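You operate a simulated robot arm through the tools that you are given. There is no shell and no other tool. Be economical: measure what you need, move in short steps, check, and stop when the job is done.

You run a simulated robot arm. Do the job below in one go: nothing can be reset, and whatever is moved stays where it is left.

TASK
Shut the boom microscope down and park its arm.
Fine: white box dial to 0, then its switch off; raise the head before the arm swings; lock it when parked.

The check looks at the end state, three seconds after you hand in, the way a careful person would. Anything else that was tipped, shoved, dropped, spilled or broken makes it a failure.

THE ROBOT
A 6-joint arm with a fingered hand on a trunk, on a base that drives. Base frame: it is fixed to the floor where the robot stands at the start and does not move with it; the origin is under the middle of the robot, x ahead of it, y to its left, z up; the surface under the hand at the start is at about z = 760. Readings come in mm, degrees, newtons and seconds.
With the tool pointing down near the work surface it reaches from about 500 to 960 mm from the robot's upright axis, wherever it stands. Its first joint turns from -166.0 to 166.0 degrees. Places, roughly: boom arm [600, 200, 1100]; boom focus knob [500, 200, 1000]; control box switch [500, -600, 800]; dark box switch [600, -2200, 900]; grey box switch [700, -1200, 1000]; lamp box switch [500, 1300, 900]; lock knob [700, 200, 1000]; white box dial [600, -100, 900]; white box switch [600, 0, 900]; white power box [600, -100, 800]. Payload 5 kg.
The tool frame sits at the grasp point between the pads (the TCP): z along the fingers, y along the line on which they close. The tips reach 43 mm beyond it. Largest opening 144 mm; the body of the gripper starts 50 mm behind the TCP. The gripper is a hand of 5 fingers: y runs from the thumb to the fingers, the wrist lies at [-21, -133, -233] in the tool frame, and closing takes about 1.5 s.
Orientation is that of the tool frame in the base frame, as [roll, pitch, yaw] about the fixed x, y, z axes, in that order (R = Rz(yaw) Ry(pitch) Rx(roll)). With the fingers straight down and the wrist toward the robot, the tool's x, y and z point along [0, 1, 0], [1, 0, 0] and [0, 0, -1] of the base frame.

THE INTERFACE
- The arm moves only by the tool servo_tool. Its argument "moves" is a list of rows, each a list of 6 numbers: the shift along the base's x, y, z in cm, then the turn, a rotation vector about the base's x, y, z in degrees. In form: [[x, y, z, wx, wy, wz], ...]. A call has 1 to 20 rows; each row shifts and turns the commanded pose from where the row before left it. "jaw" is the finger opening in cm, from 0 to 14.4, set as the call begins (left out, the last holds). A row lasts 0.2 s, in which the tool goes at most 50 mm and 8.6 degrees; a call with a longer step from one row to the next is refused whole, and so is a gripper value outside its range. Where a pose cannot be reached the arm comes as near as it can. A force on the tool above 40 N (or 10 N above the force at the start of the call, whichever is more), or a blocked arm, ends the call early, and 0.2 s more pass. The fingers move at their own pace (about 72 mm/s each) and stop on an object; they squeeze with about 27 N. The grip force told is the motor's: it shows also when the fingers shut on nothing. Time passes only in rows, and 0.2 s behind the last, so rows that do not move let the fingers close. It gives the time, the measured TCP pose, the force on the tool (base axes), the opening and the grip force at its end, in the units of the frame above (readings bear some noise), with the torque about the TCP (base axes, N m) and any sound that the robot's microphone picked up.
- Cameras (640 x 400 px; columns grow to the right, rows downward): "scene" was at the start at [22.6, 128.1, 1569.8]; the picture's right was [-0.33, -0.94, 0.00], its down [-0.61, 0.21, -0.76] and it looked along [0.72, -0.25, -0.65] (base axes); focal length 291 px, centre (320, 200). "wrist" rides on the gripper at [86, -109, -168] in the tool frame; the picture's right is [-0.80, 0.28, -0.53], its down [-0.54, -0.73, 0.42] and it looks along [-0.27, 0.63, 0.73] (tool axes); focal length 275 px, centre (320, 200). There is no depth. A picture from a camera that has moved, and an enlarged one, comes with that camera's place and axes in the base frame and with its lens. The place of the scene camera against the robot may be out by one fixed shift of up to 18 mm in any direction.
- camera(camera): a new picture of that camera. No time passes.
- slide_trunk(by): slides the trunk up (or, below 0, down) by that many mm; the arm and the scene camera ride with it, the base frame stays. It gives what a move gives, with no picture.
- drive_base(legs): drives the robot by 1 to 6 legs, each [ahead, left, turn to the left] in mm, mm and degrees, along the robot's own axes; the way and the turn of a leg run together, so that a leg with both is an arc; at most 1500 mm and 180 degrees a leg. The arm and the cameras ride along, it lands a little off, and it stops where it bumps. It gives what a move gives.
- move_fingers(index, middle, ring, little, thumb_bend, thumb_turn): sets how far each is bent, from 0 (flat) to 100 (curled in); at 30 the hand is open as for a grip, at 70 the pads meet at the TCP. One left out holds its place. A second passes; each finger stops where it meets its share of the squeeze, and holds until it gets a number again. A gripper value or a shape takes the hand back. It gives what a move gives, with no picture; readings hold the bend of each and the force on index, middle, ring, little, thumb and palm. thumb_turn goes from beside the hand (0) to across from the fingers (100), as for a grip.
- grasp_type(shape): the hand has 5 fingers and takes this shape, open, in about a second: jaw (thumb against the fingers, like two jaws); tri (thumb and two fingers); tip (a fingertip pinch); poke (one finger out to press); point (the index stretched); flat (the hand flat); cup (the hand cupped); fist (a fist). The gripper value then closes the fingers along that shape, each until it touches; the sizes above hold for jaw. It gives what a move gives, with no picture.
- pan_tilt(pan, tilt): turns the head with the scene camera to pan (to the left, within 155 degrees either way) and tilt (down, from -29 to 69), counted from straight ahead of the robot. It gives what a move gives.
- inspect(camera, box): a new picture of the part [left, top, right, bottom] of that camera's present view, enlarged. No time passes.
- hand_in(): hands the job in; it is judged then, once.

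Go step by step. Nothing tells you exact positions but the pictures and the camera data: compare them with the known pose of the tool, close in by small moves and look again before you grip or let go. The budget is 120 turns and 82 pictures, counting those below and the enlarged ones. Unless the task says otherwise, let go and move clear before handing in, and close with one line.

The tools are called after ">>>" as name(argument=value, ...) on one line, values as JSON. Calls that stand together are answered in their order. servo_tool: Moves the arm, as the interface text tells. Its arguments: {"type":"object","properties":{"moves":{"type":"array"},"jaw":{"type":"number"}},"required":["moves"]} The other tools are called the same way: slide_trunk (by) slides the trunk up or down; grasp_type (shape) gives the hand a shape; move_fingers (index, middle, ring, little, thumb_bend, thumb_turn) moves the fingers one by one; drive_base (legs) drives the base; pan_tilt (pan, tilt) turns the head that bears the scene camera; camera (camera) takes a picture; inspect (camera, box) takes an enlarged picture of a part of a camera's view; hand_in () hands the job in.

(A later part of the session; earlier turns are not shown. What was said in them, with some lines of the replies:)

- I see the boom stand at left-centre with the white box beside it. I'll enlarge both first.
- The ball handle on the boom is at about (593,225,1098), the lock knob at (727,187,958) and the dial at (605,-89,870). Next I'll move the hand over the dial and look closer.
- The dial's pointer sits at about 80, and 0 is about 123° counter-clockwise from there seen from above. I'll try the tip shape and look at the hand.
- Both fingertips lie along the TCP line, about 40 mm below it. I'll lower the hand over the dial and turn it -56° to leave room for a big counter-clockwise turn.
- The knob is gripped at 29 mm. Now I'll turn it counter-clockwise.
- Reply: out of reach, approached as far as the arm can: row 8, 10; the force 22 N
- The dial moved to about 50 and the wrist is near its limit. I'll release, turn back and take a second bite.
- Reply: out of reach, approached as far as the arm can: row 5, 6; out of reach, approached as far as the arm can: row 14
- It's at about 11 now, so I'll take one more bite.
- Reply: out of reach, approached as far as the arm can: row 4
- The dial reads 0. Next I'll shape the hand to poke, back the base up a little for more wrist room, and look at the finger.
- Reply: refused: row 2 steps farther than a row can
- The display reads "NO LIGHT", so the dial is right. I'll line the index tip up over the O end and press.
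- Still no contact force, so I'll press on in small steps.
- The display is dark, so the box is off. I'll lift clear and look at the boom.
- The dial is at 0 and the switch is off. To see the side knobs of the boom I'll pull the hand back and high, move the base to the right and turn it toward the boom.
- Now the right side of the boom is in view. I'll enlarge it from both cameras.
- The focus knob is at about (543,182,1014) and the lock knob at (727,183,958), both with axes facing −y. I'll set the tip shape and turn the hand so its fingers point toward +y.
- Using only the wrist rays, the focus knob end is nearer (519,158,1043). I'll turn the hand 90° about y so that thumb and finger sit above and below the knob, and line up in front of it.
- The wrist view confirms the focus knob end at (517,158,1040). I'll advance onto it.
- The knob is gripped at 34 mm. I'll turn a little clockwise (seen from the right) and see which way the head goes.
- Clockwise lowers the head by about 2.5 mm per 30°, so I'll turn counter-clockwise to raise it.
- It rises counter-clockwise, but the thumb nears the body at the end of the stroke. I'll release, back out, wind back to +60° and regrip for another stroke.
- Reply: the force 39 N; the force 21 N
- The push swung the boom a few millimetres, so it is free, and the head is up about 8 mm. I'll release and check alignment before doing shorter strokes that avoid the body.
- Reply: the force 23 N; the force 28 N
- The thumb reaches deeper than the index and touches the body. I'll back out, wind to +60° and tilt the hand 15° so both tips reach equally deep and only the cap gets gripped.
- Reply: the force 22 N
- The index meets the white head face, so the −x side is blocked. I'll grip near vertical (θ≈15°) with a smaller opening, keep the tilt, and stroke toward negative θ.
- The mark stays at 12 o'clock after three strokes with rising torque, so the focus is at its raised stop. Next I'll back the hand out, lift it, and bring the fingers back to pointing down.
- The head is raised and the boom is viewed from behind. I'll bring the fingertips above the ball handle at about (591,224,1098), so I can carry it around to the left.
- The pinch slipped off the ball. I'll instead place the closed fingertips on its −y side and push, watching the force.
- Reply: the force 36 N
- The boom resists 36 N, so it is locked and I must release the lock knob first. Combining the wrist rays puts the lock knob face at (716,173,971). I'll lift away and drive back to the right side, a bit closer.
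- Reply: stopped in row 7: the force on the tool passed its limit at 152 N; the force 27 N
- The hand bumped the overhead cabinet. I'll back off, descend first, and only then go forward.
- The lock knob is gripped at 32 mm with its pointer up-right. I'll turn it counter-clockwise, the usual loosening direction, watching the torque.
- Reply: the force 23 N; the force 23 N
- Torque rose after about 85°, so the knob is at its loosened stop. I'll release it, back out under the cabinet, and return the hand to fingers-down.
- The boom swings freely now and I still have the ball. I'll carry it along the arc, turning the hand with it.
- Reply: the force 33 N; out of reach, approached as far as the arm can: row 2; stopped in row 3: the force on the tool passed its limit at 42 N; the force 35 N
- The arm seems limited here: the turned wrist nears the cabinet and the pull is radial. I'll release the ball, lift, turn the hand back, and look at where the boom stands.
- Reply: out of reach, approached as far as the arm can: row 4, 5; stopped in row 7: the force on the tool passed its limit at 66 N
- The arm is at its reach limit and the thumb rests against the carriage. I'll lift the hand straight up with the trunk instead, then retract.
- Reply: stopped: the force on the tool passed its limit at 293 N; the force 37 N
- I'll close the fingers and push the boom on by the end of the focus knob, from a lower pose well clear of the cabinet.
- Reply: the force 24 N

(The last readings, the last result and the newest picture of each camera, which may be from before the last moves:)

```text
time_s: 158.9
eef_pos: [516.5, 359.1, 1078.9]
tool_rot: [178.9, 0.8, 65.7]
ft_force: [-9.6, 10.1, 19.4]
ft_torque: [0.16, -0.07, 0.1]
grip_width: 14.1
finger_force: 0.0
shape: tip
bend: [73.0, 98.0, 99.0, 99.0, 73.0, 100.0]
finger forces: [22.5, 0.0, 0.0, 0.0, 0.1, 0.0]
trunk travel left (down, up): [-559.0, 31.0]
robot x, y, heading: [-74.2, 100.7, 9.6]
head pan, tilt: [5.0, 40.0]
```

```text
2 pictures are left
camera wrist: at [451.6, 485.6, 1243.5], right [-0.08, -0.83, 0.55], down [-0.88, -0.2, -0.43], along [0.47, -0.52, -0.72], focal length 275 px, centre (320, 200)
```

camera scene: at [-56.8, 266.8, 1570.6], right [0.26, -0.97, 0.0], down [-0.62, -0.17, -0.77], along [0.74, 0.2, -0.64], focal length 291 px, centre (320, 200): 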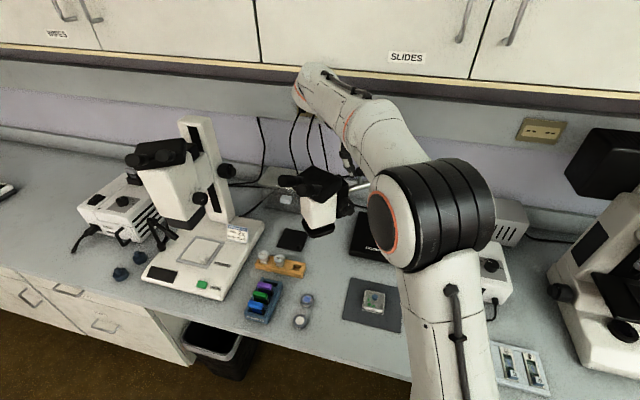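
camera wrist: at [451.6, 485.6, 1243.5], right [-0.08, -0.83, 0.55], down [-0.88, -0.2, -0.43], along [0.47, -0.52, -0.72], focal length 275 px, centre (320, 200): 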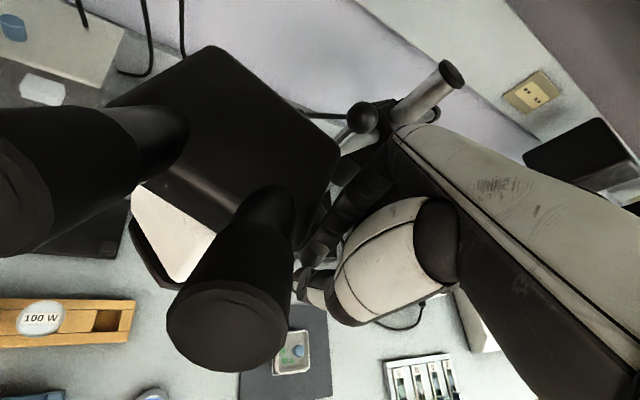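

The ball's position gives a boom angle of about 51°, and the fingertip is touching the knob's side. I'll step back behind the knob end and push along the arc.

>>> servo_tool(moves=[[0, 0, 1.5, 0, 0, 0], [-0.5, -3, 0, 0, 0, 0], [0, 0, -2, 0, 0, 0], [0, 0, 0, 0, 0, 0]])

>>> servo_tool(moves=[[0.7, 0.5, 0, 0, 0, 0], [0.6, 0.5, 0, 0, 0, 0], [0.5, 0.8, 0, 0, 0, 0], [0.5, 0.8, 0, 0, 0, 0], [0.55, 0.76, 0, 0, 0, 0], [0.56, 0.76, 0, 0, 0, 0], [0, 0, 0, 0, 0, 0]])

```text
time_s: 159.9
eef_pos: [513.4, 325.8, 1073.4]
tool_rot: [179.1, 1.1, 65.5]
ft_force: [-0.3, -0.2, -0.7]
ft_torque: [-0.03, 0.0, 0.0]
grip_width: 14.6
finger_force: 0.0
shape: tip
bend: [71.0, 98.0, 99.0, 99.0, 73.0, 100.0]
finger forces: [0.0, 0.0, 0.1, 0.0, 0.1, 0.0]
trunk travel left (down, up): [-559.0, 31.0]
robot x, y, heading: [-71.4, 97.2, 9.5]
head pan, tilt: [5.0, 40.0]
```

```text
time_s: 161.5
eef_pos: [547.8, 367.4, 1073.5]
tool_rot: [179.0, 1.0, 65.6]
ft_force: [0.8, -0.6, -1.1]
ft_torque: [-0.09, -0.04, -0.04]
grip_width: 15.0
finger_force: 0.1
shape: tip
bend: [71.0, 98.0, 99.0, 99.0, 73.0, 100.0]
finger forces: [0.8, 0.0, 0.0, 0.0, 0.0, 0.0]
trunk travel left (down, up): [-559.0, 31.0]
robot x, y, heading: [-72.8, 96.1, 9.8]
head pan, tilt: [5.0, 40.0]
```

>>> servo_tool(moves=[[0.625, 0.71, 0, 0, 0, 0], [0.625, 0.71, 0, 0, 0, 0], [0.68, 0.655, 0, 0, 0, 0], [0.68, 0.655, 0, 0, 0, 0], [0, 0, 0, 0, 0, 0]])

>>> servo_tool(moves=[[0.73, 0.6, 0, 0, 0, 0], [0.73, 0.6, 0, 0, 0, 0], [0.78, 0.52, 0, 0, 0, 0], [0.78, 0.52, 0, 0, 0, 0], [0, 0, 0, 0, 0, 0]])

```text
time_s: 162.7
eef_pos: [573.5, 395.6, 1073.8]
tool_rot: [179.1, 1.0, 65.7]
ft_force: [3.3, -1.9, -0.5]
ft_torque: [-0.11, -0.04, -0.06]
grip_width: 15.1
finger_force: 0.0
shape: tip
bend: [59.0, 98.0, 99.0, 99.0, 73.0, 100.0]
finger forces: [3.1, 0.0, 0.0, 0.0, 0.1, 0.0]
trunk travel left (down, up): [-559.0, 31.0]
robot x, y, heading: [-67.9, 97.2, 9.8]
head pan, tilt: [5.0, 40.0]
```

```text
time_s: 163.9
eef_pos: [604.8, 418.2, 1072.7]
tool_rot: [179.1, 1.0, 65.7]
ft_force: [1.7, -7.5, 2.4]
ft_torque: [-0.21, -0.06, -0.23]
grip_width: 15.7
finger_force: 0.1
shape: tip
bend: [58.0, 98.0, 99.0, 99.0, 73.0, 100.0]
finger forces: [6.5, 0.0, 0.0, 0.0, 0.0, 0.0]
trunk travel left (down, up): [-559.0, 31.0]
robot x, y, heading: [-73.6, 99.6, 9.8]
head pan, tilt: [5.0, 40.0]
```

>>> servo_tool(moves=[[0.5, 0.5, 0, 0, 0, 0], [0.5, 0.5, 0, 0, 0, 0], [0, 0, 0, 0, 0, 0]])

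>>> pan_tilt(pan=15, tilt=40)

```text
time_s: 164.6
eef_pos: [612.3, 418.8, 1071.8]
tool_rot: [179.2, 1.4, 64.8]
ft_force: [-6.6, -14.8, 4.0]
ft_torque: [-0.34, 0.05, -0.41]
grip_width: 15.2
finger_force: 0.0
shape: tip
bend: [71.0, 98.0, 99.0, 99.0, 73.0, 100.0]
finger forces: [18.1, 0.0, 0.0, 0.1, 0.0, 0.0]
trunk travel left (down, up): [-559.0, 31.0]
robot x, y, heading: [-73.5, 100.0, 9.5]
head pan, tilt: [5.0, 40.0]
stopped in row 3: the force on the tool passed its limit at 41 N (the readings are from after the stop); the commanded pose is now the measured one
```

```text
time_s: 165.4
eef_pos: [611.8, 419.4, 1071.7]
tool_rot: [179.3, 1.2, 64.9]
ft_force: [-12.8, -26.1, 6.6]
ft_torque: [-0.62, 0.1, -0.8]
grip_width: 15.5
finger_force: 0.1
shape: tip
bend: [71.0, 98.0, 99.0, 99.0, 73.0, 100.0]
finger forces: [29.9, 0.0, 0.0, 0.0, 0.0, 0.0]
trunk travel left (down, up): [-559.0, 31.0]
robot x, y, heading: [-75.6, 97.0, 9.4]
head pan, tilt: [15.0, 40.0]
```

Force rose to 41 N, so the boom seems to be at its stop. I'll retreat and take one wide wrist picture to check the boom angle and whether the lock knob turned with it.

>>> servo_tool(moves=[[-2, -2, 0, 0, 0, 0], [-2.5, -2.5, 0, 0, 0, 0], [-2.5, -2.5, 0, 0, 0, 0], [-2, -3, 2, 0, 0, 0], [-2, -3, 2, 0, 0, 0], [-2, -3, 2, 0, 0, 0], [0, -3, 2, 0, 0, 0], [0, 0, 0, 0, 0, 0]])

>>> camera(camera="wrist")

```text
time_s: 167.2
eef_pos: [482.5, 232.6, 1152.0]
tool_rot: [179.3, 1.4, 65.1]
ft_force: [0.9, 0.3, -0.1]
ft_torque: [0.03, -0.02, -0.02]
grip_width: 15.1
finger_force: 0.0
shape: tip
bend: [71.0, 98.0, 99.0, 99.0, 73.0, 100.0]
finger forces: [0.0, 0.0, 0.0, 0.0, 0.0, 0.1]
trunk travel left (down, up): [-559.0, 31.0]
robot x, y, heading: [-73.6, 99.3, 9.7]
head pan, tilt: [15.0, 40.0]
```

```text
1 pictures are left
camera wrist: at [420.5, 361.1, 1315.2], right [-0.08, -0.83, 0.56], down [-0.89, -0.2, -0.42], along [0.46, -0.53, -0.72], focal length 275 px, centre (320, 200)
```

wrist: 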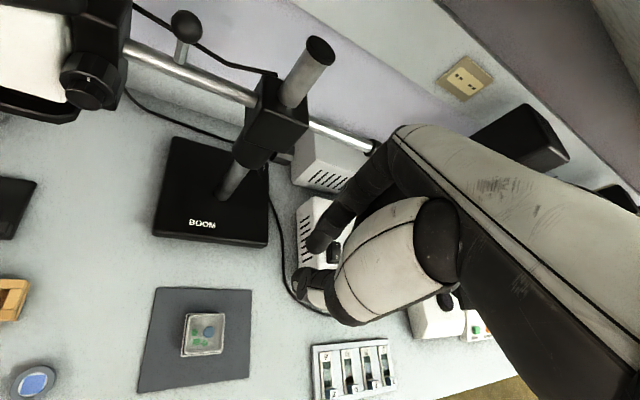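

The boom now stands at about 84°, along the wall, and the lock knob stayed facing −y at its old place. I'll do one more push straight in +x to confirm the stop.

>>> servo_tool(moves=[[1.6, 3.8, 0, 0, 0, 0], [1.6, 3.8, 0, 0, 0, 0], [1.6, 3.8, 0, 0, 0, 0], [1.6, 3.8, 0, 0, 0, 0], [1.6, 3.8, 0, 0, 0, 0], [0, 0, -4, 0, 0, 0], [0, 0, -4, 0, 0, 0], [1, 0, 0, 0, 0, 0], [1, 0, 0, 0, 0, 0], [1, 0, 0, 0, 0, 0], [1, 0, 0, 0, 0, 0], [0.5, 0, 0, 0, 0, 0], [0, 0, 0, 0, 0, 0]])

>>> servo_tool(moves=[[0.5, 0, 0, 0, 0, 0], [0.5, 0, 0, 0, 0, 0], [0.5, 0, 0, 0, 0, 0], [0.5, 0, 0, 0, 0, 0], [0, 0, 0, 0, 0, 0]])

```text
time_s: 170.0
eef_pos: [606.9, 421.7, 1071.6]
tool_rot: [179.3, 1.5, 65.1]
ft_force: [-12.7, -8.8, 2.7]
ft_torque: [-0.26, 0.1, -0.32]
grip_width: 14.3
finger_force: 0.0
shape: tip
bend: [71.0, 98.0, 99.0, 99.0, 73.0, 100.0]
finger forces: [14.5, 0.1, 0.0, 0.0, 0.0, 0.0]
trunk travel left (down, up): [-559.0, 31.0]
robot x, y, heading: [-73.7, 97.1, 9.8]
head pan, tilt: [15.0, 40.0]
```

```text
time_s: 170.6
eef_pos: [613.1, 419.2, 1071.2]
tool_rot: [179.5, 1.5, 64.7]
ft_force: [-19.3, -9.7, 12.1]
ft_torque: [-0.13, -0.03, -0.25]
grip_width: 13.5
finger_force: 0.1
shape: tip
bend: [72.0, 98.0, 99.0, 99.0, 73.0, 100.0]
finger forces: [24.4, 0.0, 0.1, 0.0, 0.1, 0.0]
trunk travel left (down, up): [-559.0, 31.0]
robot x, y, heading: [-72.9, 96.2, 9.9]
head pan, tilt: [15.0, 40.0]
stopped in row 3: the force on the tool passed its limit at 42 N (the readings are from after the stop); the commanded pose is now the measured one
```

It's a firm stop, so the boom is parked. Now I'll retreat, restore the trunk height, and drive back to the right side to lock it.

>>> servo_tool(moves=[[-3, 0, 0, 0, 0, 0], [-3, -1, 2, 0, 0, 0], [-2, -2, 4, 0, 0, 0], [-2, -3, 3, 0, 0, 0], [-2, -3, 3, 0, 0, 0], [-1, -3, 4, 0, 0, 0], [0, -3, 4, 0, 0, 0], [0, -2, 4, 0, 0, 0], [0, 0, 4, 0, 0, 0], [0, 0, 3, 0, 0, 0], [0, 0, 0, 0, 0, 0]])

>>> slide_trunk(by=-59)

>>> drive_base(legs=[[0, 0, 24.5], [-219, -412, 0]])

```text
refused: row 6 steps farther than a row can; nothing moved
```

```text
time_s: 171.0
eef_pos: [613.7, 417.5, 1067.9]
tool_rot: [179.3, 1.4, 64.4]
ft_force: [-20.1, -11.3, 11.7]
ft_torque: [-0.12, -0.01, -0.25]
grip_width: 13.6
finger_force: 0.1
shape: tip
bend: [72.0, 98.0, 99.0, 99.0, 73.0, 100.0]
finger forces: [26.2, 0.0, 0.0, 0.0, 0.1, 0.1]
trunk travel left (down, up): [-553.0, 37.0]
robot x, y, heading: [-77.6, 96.4, 9.5]
head pan, tilt: [15.0, 40.0]
stopped: the force on the tool passed its limit at 44 N (the readings are from after the stop); the commanded pose is now the measured one
```

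```text
time_s: 171.7
eef_pos: [610.9, 417.3, 1069.0]
tool_rot: [179.3, 1.8, 64.5]
ft_force: [-13.8, -6.0, 9.5]
ft_torque: [-0.12, -0.08, -0.19]
grip_width: 13.8
finger_force: 0.0
shape: tip
bend: [72.0, 98.0, 99.0, 99.0, 73.0, 100.0]
finger forces: [18.0, 0.0, 0.1, 0.0, 0.0, 0.0]
trunk travel left (down, up): [-553.0, 37.0]
robot x, y, heading: [-77.3, 96.9, 10.0]
head pan, tilt: [15.0, 40.0]
stopped in leg 1: the force on the tool passed its limit at 50 N (the readings are from after the stop); the commanded pose is now the measured one
```

One row was too long, and the later calls stopped harmlessly against the boom's stop. I'll redo the retreat properly, one step at a time.

>>> servo_tool(moves=[[-3, -0.3, 0, 0, 0, 0], [-3, -1, 1, 0, 0, 0], [-2, -2, 3, 0, 0, 0], [-2, -3, 3, 0, 0, 0], [-2, -3, 3, 0, 0, 0], [-1, -3, 3, 0, 0, 0], [0, -3, 3, 0, 0, 0], [0, -2, 4, 0, 0, 0], [0, 0, 4, 0, 0, 0], [0, 0, 3, 0, 0, 0], [0, 0, 0, 0, 0, 0]])

```text
time_s: 174.1
eef_pos: [482.4, 246.3, 1339.8]
tool_rot: [179.3, 1.6, 64.6]
ft_force: [0.4, 0.6, -0.4]
ft_torque: [0.02, 0.0, 0.01]
grip_width: 15.1
finger_force: 0.1
shape: tip
bend: [71.0, 98.0, 99.0, 99.0, 73.0, 100.0]
finger forces: [0.0, 0.0, 0.1, 0.1, 0.0, 0.0]
trunk travel left (down, up): [-553.0, 37.0]
robot x, y, heading: [-76.0, 99.9, 10.1]
head pan, tilt: [15.0, 40.0]
```

>>> slide_trunk(by=-53)

>>> drive_base(legs=[[0, 0, 24.5], [-219, -412, 0]])

```text
time_s: 175.1
eef_pos: [481.5, 246.0, 1285.5]
tool_rot: [179.2, 1.6, 64.6]
ft_force: [0.0, 1.3, 0.1]
ft_torque: [-0.01, 0.0, 0.02]
grip_width: 14.8
finger_force: 0.0
shape: tip
bend: [71.0, 98.0, 99.0, 99.0, 73.0, 100.0]
finger forces: [0.1, 0.0, 0.0, 0.1, 0.0, 0.1]
trunk travel left (down, up): [-500.0, 90.0]
robot x, y, heading: [-76.4, 97.3, 9.8]
head pan, tilt: [15.0, 40.0]
```

```text
time_s: 179.1
eef_pos: [421.3, -9.2, 1284.4]
tool_rot: [179.3, 1.7, 88.8]
ft_force: [-0.5, 0.3, 0.6]
ft_torque: [0.02, 0.04, 0.01]
grip_width: 14.8
finger_force: 0.0
shape: tip
bend: [71.0, 98.0, 99.0, 99.0, 73.0, 100.0]
finger forces: [0.0, 0.1, 0.1, 0.1, 0.1, 0.0]
trunk travel left (down, up): [-500.0, 90.0]
robot x, y, heading: [-26.2, -373.0, 34.1]
head pan, tilt: [15.0, 40.0]
```

Now the boom's rear rod overhangs the lock knob, so I'll approach with the hand kept sideways (wrist toward the robot) and make short strokes. First I'll turn the fingers toward +y.

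>>> servo_tool(moves=[[1, 0, 0, 1.7, 0.7, 1.2], [1, 0, 0, 8, 0, 0], [1, 0, 0, 8, 0, 0], [1, 0, 0, 8, 0, 0], [1, 0, 0, 8, 0, 0], [1, 0, 0, 8, 0, 0], [1, 0, 0, 8, 0, 0], [0, 0, 0, 8, 0, 0], [0, 0, 0, 8, 0, 0], [0, 0, 0, 8, 0, 0], [0, 0, 0, 8, 0, 0], [0, 0, 0, 8, 0, 0], [0, 0, 0, 2, 0, 0]], jaw=5.5)

>>> servo_tool(moves=[[1, 0.4, -4, 0, 0, 0], [1, 0.4, -4, 0, 0, 0], [1, 0.4, -4, 0, 0, 0], [1, 0.4, -4, 0, 0, 0], [1, 0.4, -4, 0, 0, 0], [1, 0.4, -4, 0, 0, 0], [1, 0.4, -2, 0, 0, 0], [0, 0, 0, 0, 0, 0]])

```text
time_s: 181.9
eef_pos: [492.8, -10.1, 1285.5]
tool_rot: [-56.5, -89.8, -33.5]
ft_force: [-0.3, 1.0, -0.3]
ft_torque: [0.02, 0.02, 0.02]
grip_width: 54.8
finger_force: 0.1
shape: tip
bend: [73.0, 98.0, 99.0, 99.0, 73.0, 100.0]
finger forces: [0.1, 0.1, 0.1, 0.0, 0.2, 0.0]
trunk travel left (down, up): [-500.0, 90.0]
robot x, y, heading: [-23.1, -373.7, 34.0]
head pan, tilt: [15.0, 40.0]
```

```text
time_s: 183.7
eef_pos: [562.2, 17.1, 1026.2]
tool_rot: [-90.9, -89.8, 0.9]
ft_force: [0.1, -0.4, 0.4]
ft_torque: [0.01, -0.02, 0.01]
grip_width: 54.6
finger_force: 0.0
shape: tip
bend: [73.0, 98.0, 99.0, 99.0, 73.0, 100.0]
finger forces: [0.0, 0.1, 0.0, 0.0, 0.1, 0.0]
trunk travel left (down, up): [-500.0, 90.0]
robot x, y, heading: [-25.1, -374.5, 34.2]
head pan, tilt: [15.0, 40.0]
```

>>> servo_tool(moves=[[2.5, 0.7, -0.6, 0, 0, 0], [2.5, 0.7, -0.6, 0, 0, 0], [2.5, 0.7, -0.7, 0, 0, 0], [2.5, 0.7, -0.8, 0, 0, 0], [2.6, 0.7, -1, 0, 0, 0], [2.6, 0.8, -1.6, 0, 0, 0], [0, 0, 0, 0, 0, 0]])

```text
time_s: 185.3
eef_pos: [715.4, 61.6, 971.7]
tool_rot: [-95.0, -89.8, 5.0]
ft_force: [0.7, 0.5, 0.6]
ft_torque: [0.04, -0.05, 0.01]
grip_width: 54.7
finger_force: 0.1
shape: tip
bend: [73.0, 98.0, 99.0, 99.0, 73.0, 100.0]
finger forces: [0.0, 0.0, 0.0, 0.0, 0.0, 0.0]
trunk travel left (down, up): [-500.0, 90.0]
robot x, y, heading: [-28.6, -372.1, 34.3]
head pan, tilt: [15.0, 40.0]
```

>>> servo_tool(moves=[[0, 2, 0.1, 0, 0, 0], [0, 2, 0, 0, 0, 0], [0, 2, 0, 0, 0, 0], [0, 1.5, 0, 0, 0, 0], [0, 1.3, 0, 0, 0, 0], [0, 0, 0, 0, 0, 0]])

>>> servo_tool(moves=[[0, 0, 0, 0, 0, 0], [0, 0, 0, 0, 0, 0], [0, 0, 0, 0, 0, 0], [0, 0, 0, 0, 0, 0], [0, 0, 0, 0, 0, 0]], jaw=1.5)

```text
time_s: 186.7
eef_pos: [715.6, 149.9, 973.1]
tool_rot: [-80.8, -89.8, -9.2]
ft_force: [0.1, -0.4, 1.6]
ft_torque: [-0.01, 0.02, 0.0]
grip_width: 54.6
finger_force: 0.0
shape: tip
bend: [73.0, 98.0, 99.0, 99.0, 73.0, 100.0]
finger forces: [0.1, 0.0, 0.0, 0.0, 0.0, 0.1]
trunk travel left (down, up): [-500.0, 90.0]
robot x, y, heading: [-22.6, -370.3, 33.9]
head pan, tilt: [15.0, 40.0]
```

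```text
time_s: 187.9
eef_pos: [713.4, 151.0, 973.6]
tool_rot: [-104.5, -89.8, 14.6]
ft_force: [-8.3, -1.3, -2.2]
ft_torque: [-0.07, 0.02, 0.37]
grip_width: 31.3
finger_force: 26.8
shape: tip
bend: [73.0, 100.0, 100.0, 100.0, 72.0, 100.0]
finger forces: [22.1, 0.1, 0.0, 0.1, 30.2, 0.0]
trunk travel left (down, up): [-500.0, 90.0]
robot x, y, heading: [-23.5, -371.4, 34.3]
head pan, tilt: [15.0, 40.0]
```

The lock knob is gripped. Now I'll turn it clockwise.

>>> servo_tool(moves=[[-0.1, 0, 0, 0, 6, 0], [0, 0, 0, 0, 6, 0], [0, 0, 0, 0, 6, 0], [0, 0, 0, 0, 6, 0], [0, 0, 0, 0, 6, 0], [0, 0, 0, 0, 6, 0], [0, 0, 0, 0, 6, 0], [0, 0, 0, 0, 6, 0], [0, 0, 0, 0, 0, 0]])

```text
time_s: 189.9
eef_pos: [712.3, 149.0, 973.9]
tool_rot: [-90.0, -41.9, 0.1]
ft_force: [-9.5, 0.4, -2.5]
ft_torque: [-0.11, -0.03, 0.23]
grip_width: 30.8
finger_force: 27.2
shape: tip
bend: [73.0, 100.0, 100.0, 100.0, 72.0, 100.0]
finger forces: [25.8, 0.0, 0.1, 0.0, 30.7, 0.1]
trunk travel left (down, up): [-500.0, 90.0]
robot x, y, heading: [-27.8, -375.0, 33.8]
head pan, tilt: [15.0, 40.0]
```

>>> servo_tool(moves=[[0, 0, 0, 0, 0, 0], [0, 0, 0, 0, 0, 0], [0.2, 0, 0, 0, -8, 0], [0, 0, 0, 0, -8, 0], [0, 0, 0, 0, -8, 0], [0, 0, 0, 0, -8, 0], [0, 0, 0, 0, -8, 0], [0, 0, 0, 0, -8, 0], [0, 0, 0, 0, -4, 0], [0, 0, 0, 0, 0, 0]], jaw=5.5)

>>> servo_tool(moves=[[0, 0, 0, 0, 0, 0], [0, 0, 0, 0, 0, 0], [0, 0, 0, 0, 0, 0], [0, 0, 0, 0, 0, 0], [-0.1, 0, 0, 0, 6, 0], [0, 0, 0, 0, 6, 0], [0, 0, 0, 0, 6, 0], [0, 0, 0, 0, 6, 0], [0, 0, 0, 0, 0, 0]], jaw=1.5)

>>> servo_tool(moves=[[0, 0, 0, 0, 6, 0], [0, 0, 0, 0, 6, 0], [0, 0, 0, 0, 6, 0], [0, 0, 0, 0, 6, 0], [0, 0, 0, 0, 3, 0], [0, 0, 0, 0, 0, 0]])

```text
time_s: 192.1
eef_pos: [714.7, 150.0, 973.4]
tool_rot: [90.5, -86.1, 179.5]
ft_force: [0.3, -0.1, -0.8]
ft_torque: [-0.04, 0.0, -0.04]
grip_width: 54.8
finger_force: 0.1
shape: tip
bend: [73.0, 98.0, 99.0, 99.0, 73.0, 100.0]
finger forces: [0.0, 0.0, 0.1, 0.0, 0.0, 0.1]
trunk travel left (down, up): [-500.0, 90.0]
robot x, y, heading: [-26.6, -374.2, 34.3]
head pan, tilt: [15.0, 40.0]
```

```text
time_s: 194.1
eef_pos: [714.5, 149.7, 974.0]
tool_rot: [-90.3, -69.8, 0.4]
ft_force: [-8.5, 1.1, -2.5]
ft_torque: [-0.02, -0.02, 0.25]
grip_width: 31.3
finger_force: 27.7
shape: tip
bend: [73.0, 100.0, 100.0, 100.0, 72.0, 100.0]
finger forces: [24.2, 0.0, 0.1, 0.1, 31.1, 0.1]
trunk travel left (down, up): [-500.0, 90.0]
robot x, y, heading: [-27.4, -374.0, 34.1]
head pan, tilt: [15.0, 40.0]
```

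```text
time_s: 195.5
eef_pos: [712.7, 150.7, 974.0]
tool_rot: [-90.0, -42.8, 0.1]
ft_force: [-13.8, -0.6, -1.2]
ft_torque: [-0.01, -0.01, 0.39]
grip_width: 31.3
finger_force: 26.8
shape: tip
bend: [73.0, 100.0, 100.0, 100.0, 72.0, 100.0]
finger forces: [23.6, 0.0, 0.1, 0.0, 32.8, 0.0]
trunk travel left (down, up): [-500.0, 90.0]
robot x, y, heading: [-26.7, -372.3, 34.1]
head pan, tilt: [15.0, 40.0]
```

No stop yet after about 95°, so another stroke.

>>> servo_tool(moves=[[0, 0, 0, 0, 0, 0], [0, 0, 0, 0, 0, 0], [0, 0, 0, 0, -8, 0], [0, 0, 0, 0, -8, 0], [0, 0, 0, 0, -8, 0], [0, 0, 0, 0, -8, 0], [0, 0, 0, 0, -8, 0], [0, 0, 0, 0, -8, 0], [0, 0, 0, 0, -4, 0], [0, 0, 0, 0, 0, 0]], jaw=5.5)

>>> servo_tool(moves=[[0, 0, 0, 0, 0, 0], [0, 0, 0, 0, 0, 0], [0, 0, 0, 0, 0, 0], [0, 0, 0, 0, 0, 0], [0, 0, 0, 0, 6, 0], [0, 0, 0, 0, 6, 0], [0, 0, 0, 0, 6, 0], [0, 0, 0, 0, 6, 0], [0, 0, 0, 0, 0, 0]], jaw=1.5)

>>> servo_tool(moves=[[0, 0, 0, 0, 6, 0], [0, 0, 0, 0, 6, 0], [0, 0, 0, 0, 6, 0], [0, 0, 0, 0, 6, 0], [0, 0, 0, 0, 3, 0], [0, 0, 0, 0, 0, 0]])

```text
time_s: 197.7
eef_pos: [713.9, 149.7, 974.2]
tool_rot: [90.4, -85.0, 179.6]
ft_force: [0.0, -0.9, 0.0]
ft_torque: [0.01, -0.02, -0.04]
grip_width: 54.6
finger_force: 0.1
shape: tip
bend: [73.0, 98.0, 99.0, 99.0, 73.0, 100.0]
finger forces: [0.0, 0.0, 0.1, 0.0, 0.0, 0.0]
trunk travel left (down, up): [-500.0, 90.0]
robot x, y, heading: [-25.2, -370.3, 34.0]
head pan, tilt: [15.0, 40.0]
```

```text
time_s: 199.7
eef_pos: [714.7, 150.4, 975.5]
tool_rot: [-89.9, -70.9, 0.0]
ft_force: [0.3, 11.0, 8.8]
ft_torque: [0.39, -0.45, -0.26]
grip_width: 30.4
finger_force: 27.1
shape: tip
bend: [73.0, 100.0, 100.0, 100.0, 72.0, 100.0]
finger forces: [28.0, 0.1, 0.0, 0.1, 30.6, 0.1]
trunk travel left (down, up): [-500.0, 90.0]
robot x, y, heading: [-23.5, -371.1, 33.9]
head pan, tilt: [15.0, 40.0]
```

```text
time_s: 201.1
eef_pos: [714.4, 151.9, 971.0]
tool_rot: [-90.3, -43.7, 0.3]
ft_force: [-5.6, 8.4, -11.3]
ft_torque: [-0.38, -0.42, -0.23]
grip_width: 29.1
finger_force: 27.0
shape: tip
bend: [73.0, 100.0, 100.0, 100.0, 73.0, 100.0]
finger forces: [24.5, 0.0, 0.0, 0.0, 30.7, 0.0]
trunk travel left (down, up): [-500.0, 90.0]
robot x, y, heading: [-29.4, -371.2, 34.1]
head pan, tilt: [15.0, 40.0]
```

Torque now resists at −0.45 N m, so the lock is at its tight stop. I'll release, back out and use the last picture to check.

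>>> servo_tool(moves=[[0, 0, 0, 0, 0, 0], [0, 0, 0, 0, 0, 0], [0, 0, 0, 0, 0, 0], [0, -2, 0, 0, 0, 0], [0, -3, 0, 0, 0, 0], [0, -3, 0, 0, -4, 0], [-2, -2, 0, 0, -6, 0], [-2, -1, 0, 0, -6, 0], [-2, 0, 0.5, 0, -6, 0], [-2, 0, 0.5, 0, -6, 0], [0, 0, 0, 0, 0, 0]], jaw=5.5)

>>> camera(camera="wrist")

```text
time_s: 203.5
eef_pos: [635.3, 39.2, 983.0]
tool_rot: [-89.8, -72.0, -0.2]
ft_force: [0.1, 0.4, 0.7]
ft_torque: [0.01, -0.01, -0.04]
grip_width: 55.0
finger_force: 0.2
shape: tip
bend: [73.0, 98.0, 99.0, 99.0, 73.0, 100.0]
finger forces: [0.0, 0.0, 0.1, 0.1, 0.0, 0.0]
trunk travel left (down, up): [-500.0, 90.0]
robot x, y, heading: [-27.0, -372.2, 34.2]
head pan, tilt: [15.0, 40.0]
```

```text
0 pictures are left
camera wrist: at [559.9, -129.3, 1099.4], right [0.02, -0.53, -0.84], down [-0.86, 0.42, -0.29], along [0.51, 0.73, -0.45], focal length 275 px, centre (320, 200)
```

wrist: 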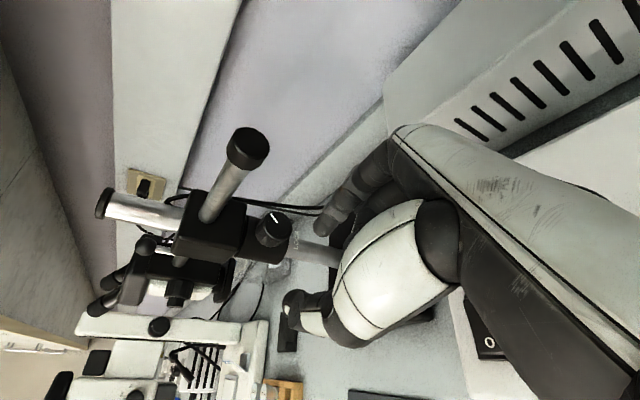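

The lock pointer is back at its tight position and the boom is still parked along the wall. I'll move the hand clear and hand in.

>>> servo_tool(moves=[[-3, 0, 1, 0, -6, 0], [-3, 0, 1, 0, -6, 0], [-3, 0, 2, 0, -6, 0], [-3, 0, 3, 0, 0, 0], [-3, 0, 4, 0, 0, 0], [-2, 0, 4, 0, 0, 0], [-2, 0, 4, 0, 0, 0], [0, 0, 3, 0, 0, 0], [0, 0, 0, 0, 0, 0]])

>>> hand_in()

```text
time_s: 205.5
eef_pos: [443.0, 38.9, 1203.9]
tool_rot: [-99.1, -89.8, 9.1]
ft_force: [-0.3, 1.2, 0.0]
ft_torque: [0.0, -0.02, 0.02]
grip_width: 54.8
finger_force: 0.0
shape: tip
bend: [73.0, 98.0, 99.0, 99.0, 73.0, 100.0]
finger forces: [0.1, 0.0, 0.0, 0.0, 0.1, 0.0]
trunk travel left (down, up): [-500.0, 90.0]
robot x, y, heading: [-24.1, -375.8, 34.3]
head pan, tilt: [15.0, 40.0]
```

```text
The job is handed in.
```

The dial is at 0, the white box is off, the head is raised to its stop, and the boom is swung left to its stop (taken as the parked position; nothing marked it) and locked. Along the way the hand struck what I took to be the overhead cabinet, once at 152 N and once at 293 N, and it nudged the locked boom a few millimetres before the head was fully up; I saw no damage but did not check the cabinet.
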